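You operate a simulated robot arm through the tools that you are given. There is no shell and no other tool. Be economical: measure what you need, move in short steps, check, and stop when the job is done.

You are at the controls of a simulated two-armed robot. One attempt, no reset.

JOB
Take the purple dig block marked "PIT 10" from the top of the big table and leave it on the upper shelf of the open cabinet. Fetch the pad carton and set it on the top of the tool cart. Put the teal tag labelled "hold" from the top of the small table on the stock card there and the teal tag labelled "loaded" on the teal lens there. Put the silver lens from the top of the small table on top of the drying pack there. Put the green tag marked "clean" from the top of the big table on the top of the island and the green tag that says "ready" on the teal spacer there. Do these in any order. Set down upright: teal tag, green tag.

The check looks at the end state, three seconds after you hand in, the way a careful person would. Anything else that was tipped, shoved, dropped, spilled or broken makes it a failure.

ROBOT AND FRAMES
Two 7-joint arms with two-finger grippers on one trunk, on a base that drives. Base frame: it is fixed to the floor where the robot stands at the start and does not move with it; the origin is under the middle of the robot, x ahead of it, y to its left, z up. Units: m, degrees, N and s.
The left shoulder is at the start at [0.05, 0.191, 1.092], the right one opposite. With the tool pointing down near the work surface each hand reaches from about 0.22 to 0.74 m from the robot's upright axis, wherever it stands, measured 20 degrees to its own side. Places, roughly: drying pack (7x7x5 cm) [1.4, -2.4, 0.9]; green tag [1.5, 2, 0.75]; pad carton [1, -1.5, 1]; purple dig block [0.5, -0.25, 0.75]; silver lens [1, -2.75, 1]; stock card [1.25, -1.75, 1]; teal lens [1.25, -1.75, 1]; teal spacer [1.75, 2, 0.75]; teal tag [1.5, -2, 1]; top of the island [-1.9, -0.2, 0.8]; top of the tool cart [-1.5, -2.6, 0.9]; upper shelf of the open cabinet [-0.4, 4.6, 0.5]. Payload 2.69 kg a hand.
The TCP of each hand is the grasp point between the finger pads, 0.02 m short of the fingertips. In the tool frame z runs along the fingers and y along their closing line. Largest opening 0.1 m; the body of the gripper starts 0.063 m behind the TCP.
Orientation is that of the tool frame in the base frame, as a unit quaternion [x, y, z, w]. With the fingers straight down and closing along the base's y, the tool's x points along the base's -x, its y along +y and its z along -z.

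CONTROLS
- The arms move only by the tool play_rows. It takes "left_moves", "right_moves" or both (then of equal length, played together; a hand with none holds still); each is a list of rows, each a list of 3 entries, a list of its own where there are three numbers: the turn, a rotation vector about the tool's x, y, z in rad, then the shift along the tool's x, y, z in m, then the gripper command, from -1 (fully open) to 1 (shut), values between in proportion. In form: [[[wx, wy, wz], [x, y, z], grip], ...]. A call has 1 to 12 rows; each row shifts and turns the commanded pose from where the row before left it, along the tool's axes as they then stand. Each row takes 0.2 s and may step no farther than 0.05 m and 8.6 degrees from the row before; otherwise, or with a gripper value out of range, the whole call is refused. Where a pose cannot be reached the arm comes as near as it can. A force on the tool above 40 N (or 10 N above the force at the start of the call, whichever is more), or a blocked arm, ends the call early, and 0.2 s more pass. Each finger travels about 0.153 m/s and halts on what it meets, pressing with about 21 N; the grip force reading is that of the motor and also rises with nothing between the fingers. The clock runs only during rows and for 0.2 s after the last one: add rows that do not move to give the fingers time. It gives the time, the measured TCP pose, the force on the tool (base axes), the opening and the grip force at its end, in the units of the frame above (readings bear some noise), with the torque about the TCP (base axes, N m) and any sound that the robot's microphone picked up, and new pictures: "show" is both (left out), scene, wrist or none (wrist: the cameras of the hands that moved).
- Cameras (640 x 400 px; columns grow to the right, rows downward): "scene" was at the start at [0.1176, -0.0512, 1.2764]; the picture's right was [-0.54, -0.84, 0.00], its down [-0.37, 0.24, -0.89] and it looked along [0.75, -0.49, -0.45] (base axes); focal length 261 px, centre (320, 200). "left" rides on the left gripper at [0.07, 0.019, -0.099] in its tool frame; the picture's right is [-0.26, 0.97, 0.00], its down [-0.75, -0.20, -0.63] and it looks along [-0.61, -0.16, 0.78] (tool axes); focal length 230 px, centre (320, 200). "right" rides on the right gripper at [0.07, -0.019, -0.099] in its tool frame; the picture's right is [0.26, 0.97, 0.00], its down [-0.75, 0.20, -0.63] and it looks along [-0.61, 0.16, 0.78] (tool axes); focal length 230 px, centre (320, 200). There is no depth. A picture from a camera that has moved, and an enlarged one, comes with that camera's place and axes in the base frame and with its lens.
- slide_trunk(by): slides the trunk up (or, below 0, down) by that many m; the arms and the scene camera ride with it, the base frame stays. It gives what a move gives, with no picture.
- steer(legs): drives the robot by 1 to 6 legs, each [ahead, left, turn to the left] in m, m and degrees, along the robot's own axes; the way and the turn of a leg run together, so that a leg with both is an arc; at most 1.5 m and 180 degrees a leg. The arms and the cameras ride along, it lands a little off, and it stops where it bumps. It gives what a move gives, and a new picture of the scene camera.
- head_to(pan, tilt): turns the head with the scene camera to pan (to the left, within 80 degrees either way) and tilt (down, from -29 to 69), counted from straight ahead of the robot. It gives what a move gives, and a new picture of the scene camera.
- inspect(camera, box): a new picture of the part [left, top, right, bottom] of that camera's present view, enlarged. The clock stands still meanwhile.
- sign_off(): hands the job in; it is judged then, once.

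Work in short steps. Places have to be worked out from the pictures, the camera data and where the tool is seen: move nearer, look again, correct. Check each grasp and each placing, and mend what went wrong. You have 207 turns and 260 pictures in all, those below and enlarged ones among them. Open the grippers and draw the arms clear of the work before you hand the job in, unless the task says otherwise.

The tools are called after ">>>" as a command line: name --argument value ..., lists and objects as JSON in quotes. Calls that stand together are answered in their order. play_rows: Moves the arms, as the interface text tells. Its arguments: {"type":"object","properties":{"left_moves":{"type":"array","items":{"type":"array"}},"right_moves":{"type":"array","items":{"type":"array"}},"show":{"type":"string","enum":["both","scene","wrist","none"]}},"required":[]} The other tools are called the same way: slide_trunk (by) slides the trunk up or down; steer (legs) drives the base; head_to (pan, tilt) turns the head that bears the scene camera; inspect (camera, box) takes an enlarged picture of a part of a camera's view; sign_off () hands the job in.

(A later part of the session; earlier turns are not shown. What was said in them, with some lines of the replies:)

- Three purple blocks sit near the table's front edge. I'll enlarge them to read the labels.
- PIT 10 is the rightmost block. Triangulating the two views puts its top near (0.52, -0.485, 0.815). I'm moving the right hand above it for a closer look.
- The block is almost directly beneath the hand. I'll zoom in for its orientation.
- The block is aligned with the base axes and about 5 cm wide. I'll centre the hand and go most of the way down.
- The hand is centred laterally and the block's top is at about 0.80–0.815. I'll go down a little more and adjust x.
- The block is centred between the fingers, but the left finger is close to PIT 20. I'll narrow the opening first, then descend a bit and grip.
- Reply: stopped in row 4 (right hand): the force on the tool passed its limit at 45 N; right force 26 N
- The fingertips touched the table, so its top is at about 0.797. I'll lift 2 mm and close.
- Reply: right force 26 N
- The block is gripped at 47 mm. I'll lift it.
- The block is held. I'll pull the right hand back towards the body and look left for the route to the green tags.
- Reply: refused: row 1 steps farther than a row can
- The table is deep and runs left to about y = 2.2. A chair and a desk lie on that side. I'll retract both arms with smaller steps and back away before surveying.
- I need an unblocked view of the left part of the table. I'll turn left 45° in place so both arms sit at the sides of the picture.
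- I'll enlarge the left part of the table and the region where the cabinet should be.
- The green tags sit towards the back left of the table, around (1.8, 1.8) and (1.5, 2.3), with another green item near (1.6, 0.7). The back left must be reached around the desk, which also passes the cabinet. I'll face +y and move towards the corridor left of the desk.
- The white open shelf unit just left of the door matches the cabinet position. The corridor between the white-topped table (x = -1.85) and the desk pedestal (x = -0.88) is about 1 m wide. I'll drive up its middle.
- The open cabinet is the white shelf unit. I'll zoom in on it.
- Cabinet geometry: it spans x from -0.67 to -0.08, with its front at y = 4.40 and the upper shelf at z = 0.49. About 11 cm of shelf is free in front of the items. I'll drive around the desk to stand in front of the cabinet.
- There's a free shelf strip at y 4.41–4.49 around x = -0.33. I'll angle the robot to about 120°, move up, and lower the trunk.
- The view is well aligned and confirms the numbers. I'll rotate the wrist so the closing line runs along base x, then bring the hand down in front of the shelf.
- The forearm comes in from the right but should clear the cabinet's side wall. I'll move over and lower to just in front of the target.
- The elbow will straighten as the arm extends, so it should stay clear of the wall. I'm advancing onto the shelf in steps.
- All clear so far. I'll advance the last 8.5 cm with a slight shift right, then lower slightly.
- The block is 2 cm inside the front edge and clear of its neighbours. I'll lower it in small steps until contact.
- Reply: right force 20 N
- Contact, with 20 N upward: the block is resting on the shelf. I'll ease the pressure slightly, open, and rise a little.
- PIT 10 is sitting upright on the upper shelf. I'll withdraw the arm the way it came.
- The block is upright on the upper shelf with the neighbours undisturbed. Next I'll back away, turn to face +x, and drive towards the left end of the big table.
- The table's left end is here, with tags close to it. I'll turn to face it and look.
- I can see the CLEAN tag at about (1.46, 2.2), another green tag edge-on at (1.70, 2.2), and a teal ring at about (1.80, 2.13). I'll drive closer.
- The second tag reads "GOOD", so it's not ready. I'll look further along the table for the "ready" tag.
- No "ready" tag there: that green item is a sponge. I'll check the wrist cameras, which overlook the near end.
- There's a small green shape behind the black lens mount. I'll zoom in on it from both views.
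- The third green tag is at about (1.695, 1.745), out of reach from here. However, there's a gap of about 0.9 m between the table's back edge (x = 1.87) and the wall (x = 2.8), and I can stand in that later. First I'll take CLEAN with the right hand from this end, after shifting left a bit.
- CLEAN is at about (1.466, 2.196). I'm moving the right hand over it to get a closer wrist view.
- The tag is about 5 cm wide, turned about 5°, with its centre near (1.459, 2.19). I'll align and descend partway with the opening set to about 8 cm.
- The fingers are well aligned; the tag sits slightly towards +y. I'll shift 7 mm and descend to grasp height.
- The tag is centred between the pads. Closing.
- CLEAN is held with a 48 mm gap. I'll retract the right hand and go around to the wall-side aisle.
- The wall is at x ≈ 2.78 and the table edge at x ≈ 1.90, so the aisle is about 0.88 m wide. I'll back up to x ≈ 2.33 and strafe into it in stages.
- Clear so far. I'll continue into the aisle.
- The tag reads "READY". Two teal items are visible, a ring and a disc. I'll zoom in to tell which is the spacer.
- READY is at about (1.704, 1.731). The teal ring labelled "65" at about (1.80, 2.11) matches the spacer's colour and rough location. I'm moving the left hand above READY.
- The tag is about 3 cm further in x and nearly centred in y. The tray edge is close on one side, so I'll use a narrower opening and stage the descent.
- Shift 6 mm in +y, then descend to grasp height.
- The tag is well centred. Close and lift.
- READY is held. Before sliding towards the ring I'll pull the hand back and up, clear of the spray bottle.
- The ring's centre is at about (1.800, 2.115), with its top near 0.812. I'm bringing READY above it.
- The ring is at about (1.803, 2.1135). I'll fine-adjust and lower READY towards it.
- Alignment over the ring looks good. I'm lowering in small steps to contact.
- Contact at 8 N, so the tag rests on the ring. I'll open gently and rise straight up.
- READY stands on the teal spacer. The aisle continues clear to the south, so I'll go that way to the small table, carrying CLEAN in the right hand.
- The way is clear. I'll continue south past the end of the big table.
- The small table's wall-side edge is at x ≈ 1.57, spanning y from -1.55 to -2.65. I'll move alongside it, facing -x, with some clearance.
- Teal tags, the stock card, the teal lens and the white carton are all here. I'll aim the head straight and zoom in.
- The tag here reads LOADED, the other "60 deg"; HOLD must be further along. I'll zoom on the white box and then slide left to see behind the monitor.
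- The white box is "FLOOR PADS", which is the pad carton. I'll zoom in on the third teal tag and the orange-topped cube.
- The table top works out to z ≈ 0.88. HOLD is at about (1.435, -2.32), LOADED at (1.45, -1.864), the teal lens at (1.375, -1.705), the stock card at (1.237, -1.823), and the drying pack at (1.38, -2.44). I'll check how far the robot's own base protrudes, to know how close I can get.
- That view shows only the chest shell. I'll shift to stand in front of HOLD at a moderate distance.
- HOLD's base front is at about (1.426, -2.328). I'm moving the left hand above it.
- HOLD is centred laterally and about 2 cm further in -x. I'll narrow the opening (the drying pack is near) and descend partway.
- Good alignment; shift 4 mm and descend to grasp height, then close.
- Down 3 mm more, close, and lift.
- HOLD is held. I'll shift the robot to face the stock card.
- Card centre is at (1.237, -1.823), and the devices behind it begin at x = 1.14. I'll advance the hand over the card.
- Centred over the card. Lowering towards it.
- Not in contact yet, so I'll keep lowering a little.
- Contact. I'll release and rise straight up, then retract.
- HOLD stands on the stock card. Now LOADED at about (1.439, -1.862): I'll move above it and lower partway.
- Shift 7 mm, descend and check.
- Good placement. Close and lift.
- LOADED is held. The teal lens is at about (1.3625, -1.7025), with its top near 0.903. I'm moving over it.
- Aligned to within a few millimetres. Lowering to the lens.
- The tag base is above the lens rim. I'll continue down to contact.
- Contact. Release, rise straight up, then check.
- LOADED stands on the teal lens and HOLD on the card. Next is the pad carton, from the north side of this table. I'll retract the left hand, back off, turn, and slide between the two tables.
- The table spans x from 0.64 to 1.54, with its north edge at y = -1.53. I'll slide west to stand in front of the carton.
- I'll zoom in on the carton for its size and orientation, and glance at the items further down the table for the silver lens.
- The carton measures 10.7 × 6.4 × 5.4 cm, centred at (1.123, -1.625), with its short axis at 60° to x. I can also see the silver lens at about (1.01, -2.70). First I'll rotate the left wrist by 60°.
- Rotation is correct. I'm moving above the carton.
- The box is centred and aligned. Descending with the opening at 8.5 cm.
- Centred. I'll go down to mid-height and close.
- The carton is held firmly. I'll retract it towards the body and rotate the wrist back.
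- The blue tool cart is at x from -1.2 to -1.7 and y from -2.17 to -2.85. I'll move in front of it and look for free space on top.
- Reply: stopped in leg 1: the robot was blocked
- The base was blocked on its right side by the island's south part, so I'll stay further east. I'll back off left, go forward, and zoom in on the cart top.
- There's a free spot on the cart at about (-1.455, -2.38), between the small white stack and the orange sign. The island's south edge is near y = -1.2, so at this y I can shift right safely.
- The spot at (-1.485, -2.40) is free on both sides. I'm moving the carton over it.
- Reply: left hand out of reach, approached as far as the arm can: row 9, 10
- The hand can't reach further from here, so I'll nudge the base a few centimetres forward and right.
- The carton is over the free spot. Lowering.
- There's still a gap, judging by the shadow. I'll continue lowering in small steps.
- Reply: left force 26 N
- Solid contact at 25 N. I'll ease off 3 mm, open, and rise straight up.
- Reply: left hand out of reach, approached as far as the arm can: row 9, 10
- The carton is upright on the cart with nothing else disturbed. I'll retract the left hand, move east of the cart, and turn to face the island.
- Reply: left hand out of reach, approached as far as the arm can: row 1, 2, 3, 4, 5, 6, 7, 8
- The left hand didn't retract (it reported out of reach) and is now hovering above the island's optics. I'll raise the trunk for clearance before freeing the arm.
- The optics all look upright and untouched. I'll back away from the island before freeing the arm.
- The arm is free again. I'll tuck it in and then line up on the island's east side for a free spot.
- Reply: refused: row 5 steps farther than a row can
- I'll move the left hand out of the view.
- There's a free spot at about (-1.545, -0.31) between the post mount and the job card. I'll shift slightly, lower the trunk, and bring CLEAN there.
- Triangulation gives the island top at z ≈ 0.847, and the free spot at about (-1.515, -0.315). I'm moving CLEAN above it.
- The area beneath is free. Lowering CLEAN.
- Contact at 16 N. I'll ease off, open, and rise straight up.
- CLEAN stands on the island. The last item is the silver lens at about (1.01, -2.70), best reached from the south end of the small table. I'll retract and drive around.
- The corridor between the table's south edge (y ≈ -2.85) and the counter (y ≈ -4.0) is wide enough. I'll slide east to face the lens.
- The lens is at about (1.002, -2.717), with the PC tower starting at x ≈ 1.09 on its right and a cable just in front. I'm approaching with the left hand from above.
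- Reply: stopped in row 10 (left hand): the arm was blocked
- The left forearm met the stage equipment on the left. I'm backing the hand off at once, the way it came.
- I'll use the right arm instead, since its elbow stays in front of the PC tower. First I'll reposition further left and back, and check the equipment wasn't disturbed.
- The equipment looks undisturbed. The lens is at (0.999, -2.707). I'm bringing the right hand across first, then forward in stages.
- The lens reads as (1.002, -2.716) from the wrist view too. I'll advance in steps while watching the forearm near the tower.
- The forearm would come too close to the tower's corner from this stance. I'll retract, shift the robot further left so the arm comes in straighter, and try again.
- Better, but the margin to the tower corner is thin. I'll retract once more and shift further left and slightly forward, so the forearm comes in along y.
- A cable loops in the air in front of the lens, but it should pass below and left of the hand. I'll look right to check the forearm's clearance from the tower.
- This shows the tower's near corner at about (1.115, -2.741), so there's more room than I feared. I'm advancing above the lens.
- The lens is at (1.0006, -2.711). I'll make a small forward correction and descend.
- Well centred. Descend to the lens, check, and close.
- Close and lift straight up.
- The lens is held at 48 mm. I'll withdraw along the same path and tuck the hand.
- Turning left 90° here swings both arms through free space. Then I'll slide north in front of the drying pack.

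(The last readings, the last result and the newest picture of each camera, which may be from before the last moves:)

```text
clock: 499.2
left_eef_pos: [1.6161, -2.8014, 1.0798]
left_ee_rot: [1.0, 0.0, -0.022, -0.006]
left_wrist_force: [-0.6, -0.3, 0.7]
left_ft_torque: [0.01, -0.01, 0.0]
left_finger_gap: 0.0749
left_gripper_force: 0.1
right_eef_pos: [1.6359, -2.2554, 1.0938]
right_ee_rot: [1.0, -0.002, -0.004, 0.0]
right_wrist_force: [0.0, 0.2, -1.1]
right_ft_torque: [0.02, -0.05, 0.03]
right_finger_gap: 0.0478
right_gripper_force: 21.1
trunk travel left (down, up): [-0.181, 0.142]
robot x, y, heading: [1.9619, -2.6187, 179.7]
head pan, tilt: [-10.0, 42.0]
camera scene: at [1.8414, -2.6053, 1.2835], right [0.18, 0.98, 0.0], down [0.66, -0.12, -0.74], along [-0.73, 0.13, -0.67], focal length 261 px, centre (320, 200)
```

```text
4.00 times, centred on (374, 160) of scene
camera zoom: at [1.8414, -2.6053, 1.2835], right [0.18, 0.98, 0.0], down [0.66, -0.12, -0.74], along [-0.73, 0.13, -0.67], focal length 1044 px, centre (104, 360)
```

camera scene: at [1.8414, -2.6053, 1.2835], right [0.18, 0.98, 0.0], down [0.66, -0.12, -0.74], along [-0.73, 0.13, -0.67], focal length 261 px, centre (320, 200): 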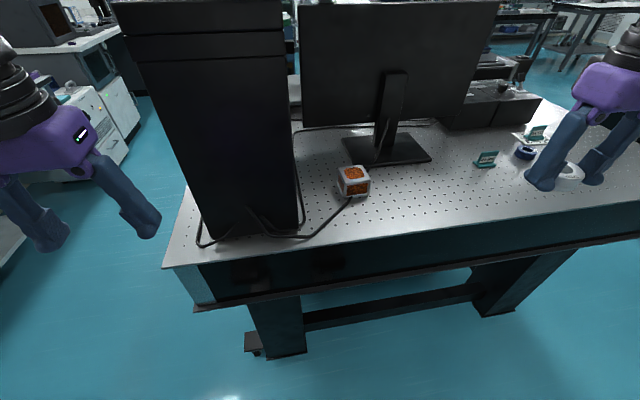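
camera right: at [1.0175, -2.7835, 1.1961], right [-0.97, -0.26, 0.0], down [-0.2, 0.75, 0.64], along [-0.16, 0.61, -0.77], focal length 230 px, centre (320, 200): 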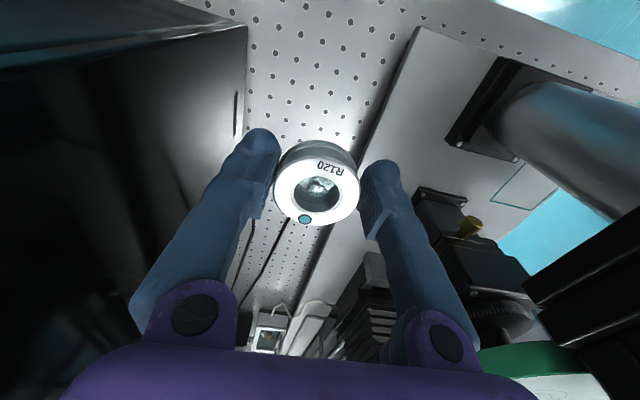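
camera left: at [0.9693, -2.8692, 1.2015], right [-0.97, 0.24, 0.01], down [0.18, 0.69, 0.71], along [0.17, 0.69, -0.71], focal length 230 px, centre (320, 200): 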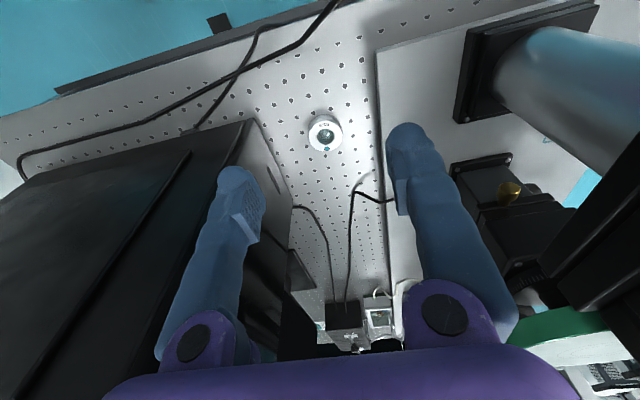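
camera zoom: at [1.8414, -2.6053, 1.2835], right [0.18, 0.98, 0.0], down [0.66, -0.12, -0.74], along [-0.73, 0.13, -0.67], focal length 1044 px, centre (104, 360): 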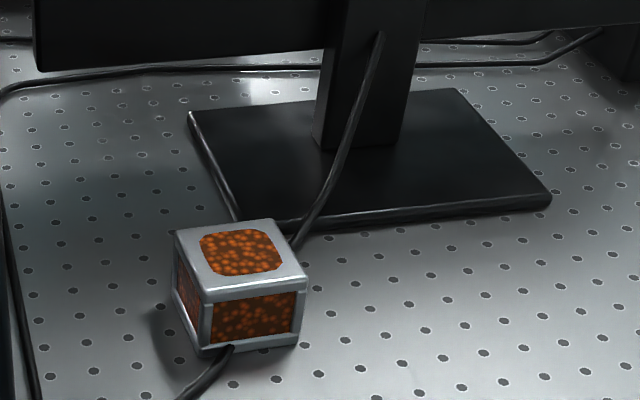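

The pack's top centre is at (1.380, -2.445, 0.93). I'm moving the lens above it.

>>> play_rows --right_moves '[[[0, 0, 0], [-0.032, 0.024, 0], 1], [[0, 0, 0], [-0.032, 0.024, 0], 1], [[0, 0, 0], [-0.032, 0.024, 0], 1], [[0, 0, 0], [-0.032, 0.024, 0], 1], [[0, 0, 0], [-0.032, 0.024, 0.01], 1], [[0, 0, 0], [-0.032, 0.024, 0.01], 1], [[0, 0, 0], [-0.032, 0.024, 0.01], 1], [[0, 0, 0], [-0.032, 0.022, 0.01], 1], [[0, 0, 0], [0, 0, 0.02], 1], [[0, 0, 0], [0, 0, 0], 1]]' --show "both"

>>> inspect --camera "scene" --box '[310, 110, 438, 210]'

```text
clock: 501.4
left_eef_pos: [1.6169, -2.8011, 1.0802]
left_ee_rot: [1.0, 0.0, -0.022, -0.006]
left_wrist_force: [0.9, -0.1, -0.1]
left_ft_torque: [0.01, 0.0, -0.01]
left_finger_gap: 0.075
left_gripper_force: 0.0
right_eef_pos: [1.3802, -2.4453, 1.04]
right_ee_rot: [1.0, -0.003, -0.004, -0.001]
right_wrist_force: [-0.4, 0.1, 0.1]
right_ft_torque: [0.06, 0.01, 0.01]
right_finger_gap: 0.0478
right_gripper_force: 20.7
trunk travel left (down, up): [-0.181, 0.142]
robot x, y, heading: [1.9639, -2.6176, 179.9]
head pan, tilt: [-10.0, 42.0]
camera scene: at [1.8423, -2.6056, 1.2836], right [0.18, 0.98, 0.0], down [0.66, -0.12, -0.74], along [-0.73, 0.13, -0.67], focal length 261 px, centre (320, 200)
camera right: at [1.4495, -2.4282, 1.1364], right [0.25, -0.97, 0.0], down [-0.75, -0.2, 0.64], along [-0.62, -0.16, -0.77], focal length 230 px, centre (320, 200)
```

scene: 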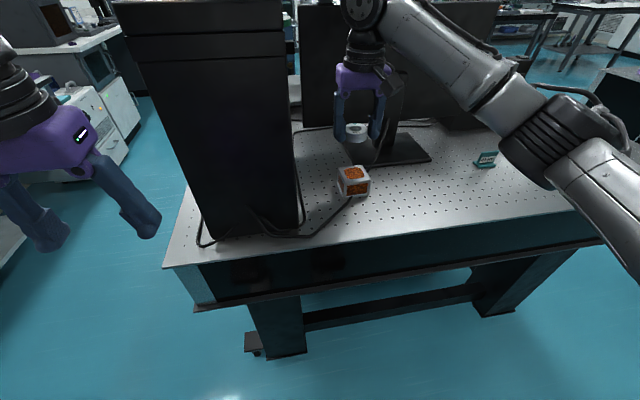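
right: 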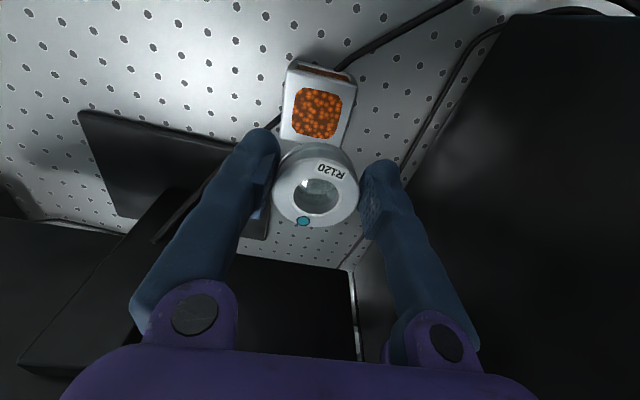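

```text
4.00 times, centred on (374, 160) of scene
camera zoom: at [1.8423, -2.6056, 1.2836], right [0.18, 0.98, 0.0], down [0.66, -0.12, -0.74], along [-0.73, 0.13, -0.67], focal length 1044 px, centre (104, 360)
```

zoom: 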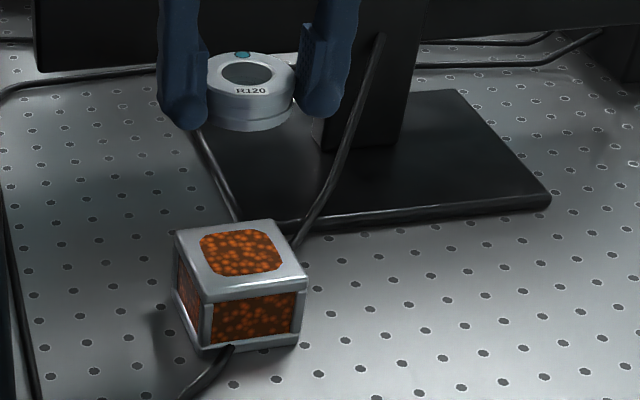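

Aligned within 2 mm. Lowering.

>>> play_rows --right_moves '[[[0, 0, 0], [0.001, -0.002, 0.03], 1], [[0, 0, 0], [0, 0, 0.025], 1], [[0, 0, 0], [0, 0, 0.015], 1], [[0, 0, 0], [0, 0, 0.006], 1], [[0, 0, 0], [0, 0, 0], 1]]' --show "wrist"

>>> inspect --camera "scene" --box '[310, 110, 438, 210]'

```text
clock: 502.6
left_eef_pos: [1.6173, -2.8003, 1.0814]
left_ee_rot: [1.0, 0.0, -0.022, -0.006]
left_wrist_force: [-0.5, 0.0, 0.4]
left_ft_torque: [-0.01, 0.02, 0.0]
left_finger_gap: 0.075
left_gripper_force: 0.1
right_eef_pos: [1.3809, -2.443, 0.9614]
right_ee_rot: [1.0, -0.003, -0.004, -0.001]
right_wrist_force: [-0.1, 0.7, 0.0]
right_ft_torque: [-0.03, 0.02, 0.0]
right_finger_gap: 0.0476
right_gripper_force: 20.8
trunk travel left (down, up): [-0.181, 0.142]
robot x, y, heading: [1.9644, -2.6212, 179.7]
head pan, tilt: [-10.0, 42.0]
camera right: at [1.4491, -2.4252, 1.0587], right [0.25, -0.97, 0.0], down [-0.75, -0.2, 0.64], along [-0.62, -0.16, -0.77], focal length 230 px, centre (320, 200)
```

right: 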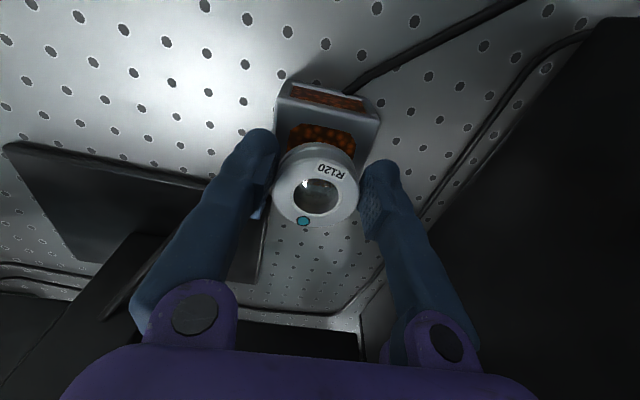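

```text
4.00 times, centred on (374, 160) of scene
camera zoom: at [1.8423, -2.6053, 1.2836], right [0.18, 0.98, 0.0], down [0.66, -0.12, -0.74], along [-0.73, 0.13, -0.67], focal length 1044 px, centre (104, 360)
```

zoom: 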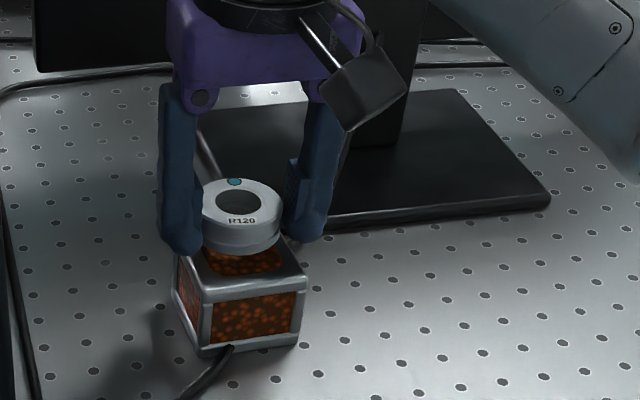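

>>> play_rows --right_moves '[[[0, 0, 0], [0, 0, 0.003], 1], [[0, 0, 0], [0, 0, 0.003], 1], [[0, 0, 0], [0, 0, 0], 1]]' --show "none"

```text
clock: 503.4
left_eef_pos: [1.6169, -2.8014, 1.0797]
left_ee_rot: [1.0, -0.001, -0.022, -0.006]
left_wrist_force: [0.0, -0.3, 0.6]
left_ft_torque: [-0.01, -0.01, -0.02]
left_finger_gap: 0.0749
left_gripper_force: 0.1
right_eef_pos: [1.3808, -2.4433, 0.9556]
right_ee_rot: [1.0, -0.003, -0.004, -0.001]
right_wrist_force: [-0.6, 0.4, -1.2]
right_ft_torque: [0.0, 0.02, 0.01]
right_finger_gap: 0.0475
right_gripper_force: 21.2
trunk travel left (down, up): [-0.181, 0.142]
robot x, y, heading: [1.9629, -2.6194, 179.8]
head pan, tilt: [-10.0, 42.0]
```

>>> play_rows --right_moves '[[[0, 0, 0], [0, 0, 0.002], 1], [[0, 0, 0], [0, 0, 0.002], 1], [[0, 0, 0], [0, 0, 0], 1]]' --show "none"

>>> inspect --camera "scene" --box '[310, 110, 438, 210]'

```text
clock: 504.2
left_eef_pos: [1.6164, -2.8014, 1.0806]
left_ee_rot: [1.0, 0.0, -0.023, -0.007]
left_wrist_force: [0.5, 0.0, -0.6]
left_ft_torque: [0.01, 0.0, -0.03]
left_finger_gap: 0.0752
left_gripper_force: 0.1
right_eef_pos: [1.3801, -2.4425, 0.9529]
right_ee_rot: [1.0, -0.003, -0.005, 0.0]
right_wrist_force: [1.0, -0.3, 5.8]
right_ft_torque: [0.0, -0.08, 0.0]
right_finger_gap: 0.0479
right_gripper_force: 21.1
trunk travel left (down, up): [-0.181, 0.142]
robot x, y, heading: [1.9619, -2.6211, 179.7]
head pan, tilt: [-10.0, 42.0]
```

```text
4.00 times, centred on (374, 160) of scene
camera zoom: at [1.843, -2.6055, 1.2838], right [0.18, 0.98, 0.0], down [0.66, -0.12, -0.74], along [-0.73, 0.13, -0.67], focal length 1044 px, centre (104, 360)
```

zoom: 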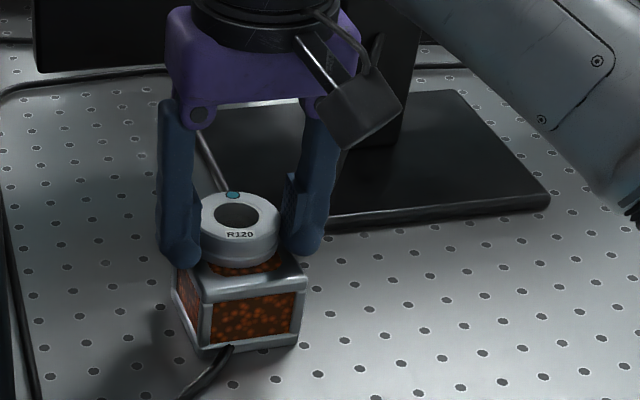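

Contact at 6 N. The lens sits slightly towards the back of the pack, so I'll lift 4 mm, shift 5 mm forward, and lower again.

>>> play_rows --right_moves '[[[0, 0, 0], [0, 0, -0.005], 1], [[0, 0, 0], [0.005, 0, 0], 1], [[0, 0, 0], [0, 0, 0.003], 1], [[0, 0, 0], [0, 0, 0.002], 1], [[0, 0, 0], [0, 0, 0], 1]]' --show "none"

>>> inspect --camera "scene" --box '[310, 110, 438, 210]'

```text
clock: 505.4
left_eef_pos: [1.6169, -2.8012, 1.0811]
left_ee_rot: [1.0, 0.0, -0.023, -0.006]
left_wrist_force: [0.0, 0.3, 0.3]
left_ft_torque: [0.02, -0.01, 0.01]
left_finger_gap: 0.0747
left_gripper_force: 0.2
right_eef_pos: [1.3856, -2.4431, 0.9525]
right_ee_rot: [1.0, -0.002, -0.005, 0.001]
right_wrist_force: [-1.4, 0.8, 5.3]
right_ft_torque: [0.0, -0.07, -0.03]
right_finger_gap: 0.0478
right_gripper_force: 20.9
trunk travel left (down, up): [-0.181, 0.142]
robot x, y, heading: [1.9611, -2.6193, 179.8]
head pan, tilt: [-10.0, 42.0]
```

```text
4.00 times, centred on (374, 160) of scene
camera zoom: at [1.8426, -2.6053, 1.2837], right [0.18, 0.98, 0.0], down [0.66, -0.12, -0.74], along [-0.73, 0.13, -0.67], focal length 1044 px, centre (104, 360)
```

zoom: 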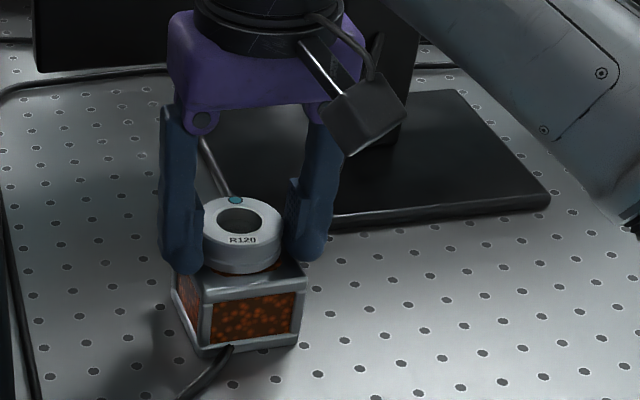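

The lens is now centred on the pack and in contact. Release and rise straight up.

>>> play_rows --right_moves '[[[0, 0, 0], [0, 0, -0.001], 1], [[0, 0, 0], [0, 0, 0], 0.0], [[0, 0, 0], [0, 0, 0], -0.4], [[0, 0, 0], [0, 0, 0], -0.4], [[0, 0, 0], [0, 0, -0.02], -0.4], [[0, 0, 0], [0, 0, -0.03], -0.4], [[0, 0, 0], [0, 0, -0.04], -0.4], [[0, 0, 0], [0, 0, -0.04], -0.4], [[0, 0, 0], [0.03, -0.01, -0.02], -0.4], [[0, 0, 0], [0.04, -0.02, 0], -0.4], [[0, 0, 0], [0.04, -0.02, 0], -0.4], [[0, 0, 0], [0.04, -0.02, 0], -0.4]]' --show "none"

>>> inspect --camera "scene" --box '[310, 110, 438, 210]'

```text
clock: 508.0
left_eef_pos: [1.6173, -2.8011, 1.0807]
left_ee_rot: [1.0, -0.001, -0.022, -0.005]
left_wrist_force: [0.8, 0.1, 0.2]
left_ft_torque: [0.02, 0.03, 0.0]
left_finger_gap: 0.0749
left_gripper_force: 0.1
right_eef_pos: [1.5353, -2.3745, 1.1017]
right_ee_rot: [1.0, -0.003, -0.005, 0.0]
right_wrist_force: [0.4, -0.2, 0.4]
right_ft_torque: [0.0, 0.03, -0.03]
right_finger_gap: 0.0701
right_gripper_force: 0.0
trunk travel left (down, up): [-0.181, 0.142]
robot x, y, heading: [1.9667, -2.6174, 179.6]
head pan, tilt: [-10.0, 42.0]
```

```text
4.00 times, centred on (374, 160) of scene
camera zoom: at [1.843, -2.6047, 1.2837], right [0.18, 0.98, 0.0], down [0.66, -0.12, -0.74], along [-0.73, 0.13, -0.67], focal length 1044 px, centre (104, 360)
```

zoom: 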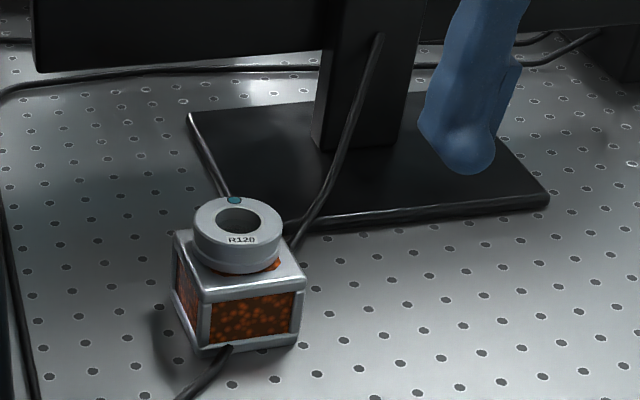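

The lens rests on the drying pack. I'll withdraw, open both grippers, back away, and take a last look at the table.

>>> play_rows --right_moves '[[[0, 0, 0], [0.04, -0.02, 0], -1], [[0, 0, 0], [0.04, -0.02, 0], -1], [[0, 0, 0], [0.03, -0.02, 0], -1]]' --left_moves '[[[0, 0, 0], [0, 0, 0], -1], [[0, 0, 0], [0, 0, 0], -1], [[0, 0, 0], [0, 0, 0], -1]]' --show "none"

>>> steer --legs '[[-0.2, 0, 0], [0, -0.6, 0]]'

>>> head_to --pan 0 --tilt 38

>>> inspect --camera "scene" --box '[200, 90, 440, 230]'

```text
clock: 508.8
left_eef_pos: [1.6175, -2.8012, 1.0802]
left_ee_rot: [1.0, 0.0, -0.023, -0.005]
left_wrist_force: [-0.5, -0.1, -0.9]
left_ft_torque: [-0.02, -0.06, -0.01]
left_finger_gap: 0.1003
left_gripper_force: 0.0
right_eef_pos: [1.6458, -2.3139, 1.1016]
right_ee_rot: [1.0, -0.002, -0.005, 0.0]
right_wrist_force: [0.8, 0.1, 0.5]
right_ft_torque: [-0.02, 0.01, -0.01]
right_finger_gap: 0.1
right_gripper_force: 0.0
trunk travel left (down, up): [-0.181, 0.142]
robot x, y, heading: [1.9659, -2.616, 179.6]
head pan, tilt: [-10.0, 42.0]
```

```text
clock: 515.6
left_eef_pos: [1.818, -2.2069, 1.0798]
left_ee_rot: [1.0, -0.001, -0.022, -0.005]
left_wrist_force: [-0.8, 0.3, 0.1]
left_ft_torque: [-0.02, 0.0, 0.02]
left_finger_gap: 0.0999
left_gripper_force: 0.1
right_eef_pos: [1.8473, -1.7209, 1.1017]
right_ee_rot: [1.0, -0.004, -0.004, 0.0]
right_wrist_force: [-0.3, 0.0, -0.1]
right_ft_torque: [0.02, -0.01, -0.02]
right_finger_gap: 0.1
right_gripper_force: 0.1
trunk travel left (down, up): [-0.181, 0.142]
robot x, y, heading: [2.1656, -2.0271, 179.7]
head pan, tilt: [-10.0, 42.0]
camera scene: at [2.0445, -2.0126, 1.2836], right [0.18, 0.98, 0.0], down [0.66, -0.12, -0.74], along [-0.73, 0.13, -0.67], focal length 261 px, centre (320, 200)
```

scene: 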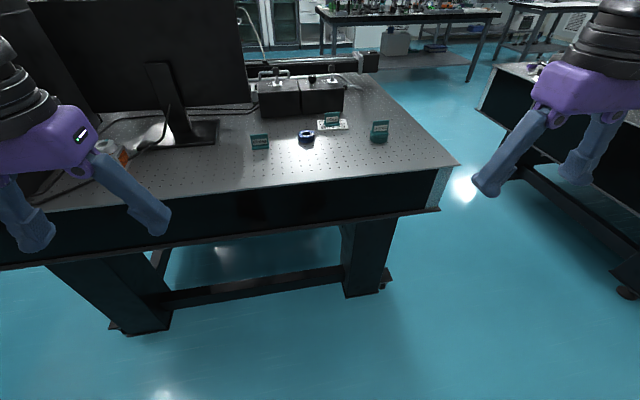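

```text
clock: 516.4
left_eef_pos: [1.8182, -2.2077, 1.0803]
left_ee_rot: [1.0, -0.001, -0.021, -0.007]
left_wrist_force: [-0.6, -0.3, -0.7]
left_ft_torque: [0.02, 0.01, -0.02]
left_finger_gap: 0.1001
left_gripper_force: 0.1
right_eef_pos: [1.8477, -1.7216, 1.1005]
right_ee_rot: [1.0, -0.003, -0.005, 0.001]
right_wrist_force: [0.2, -0.2, -0.5]
right_ft_torque: [0.01, -0.01, 0.02]
right_finger_gap: 0.1001
right_gripper_force: 0.1
trunk travel left (down, up): [-0.181, 0.142]
robot x, y, heading: [2.17, -2.0263, 179.6]
head pan, tilt: [0.0, 38.0]
camera scene: at [2.0404, -2.0272, 1.2895], right [0.01, 1.0, 0.0], down [0.62, 0.0, -0.79], along [-0.79, 0.01, -0.62], focal length 261 px, centre (320, 200)
```

scene: 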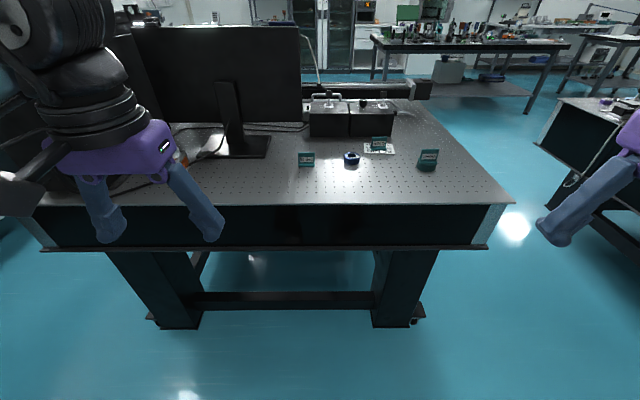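

```text
2.67 times, centred on (320, 160) of scene
camera zoom: at [2.0404, -2.0272, 1.2895], right [0.01, 1.0, 0.0], down [0.62, 0.0, -0.79], along [-0.79, 0.01, -0.62], focal length 696 px, centre (320, 307)
```

zoom: 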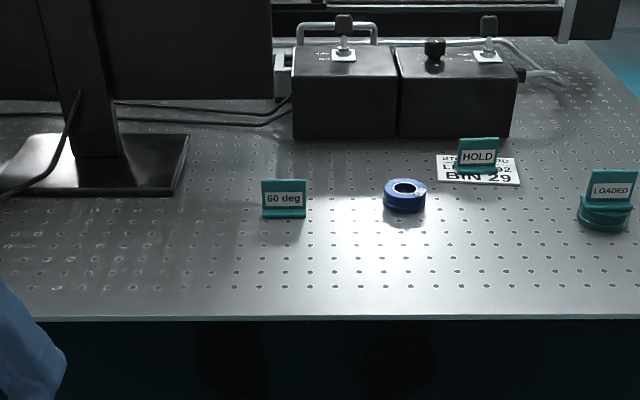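

All the placements are standing, the grippers are open, and both arms are clear of the work. Handing in.

>>> sign_off

```text
The job is handed in.
```

All seven placements are done and looked right on camera after each release. The job is handed in.

- **Dig block:** PIT 10 is upright on the upper shelf of the open cabinet.
- **Pad carton:** the "FLOOR PADS" box is on top of the tool cart.
- **Teal tags:** HOLD stands on the stock card and LOADED stands on the teal lens.
- **Silver lens:** it rests on the drying pack.
- **Green tags:** CLEAN stands on the island and READY stands on the teal spacer. I took the teal ring labelled "65" as the spacer, by its colour, shape and position; a darker teal disc was also nearby.

There were two contacts:
- The base was stopped once against the island's south part. I saw nothing out of place on the island afterwards.
- While reaching for the lens, the left forearm was blocked, apparently by the stage equipment on the small table. That equipment looked undisturbed afterwards.
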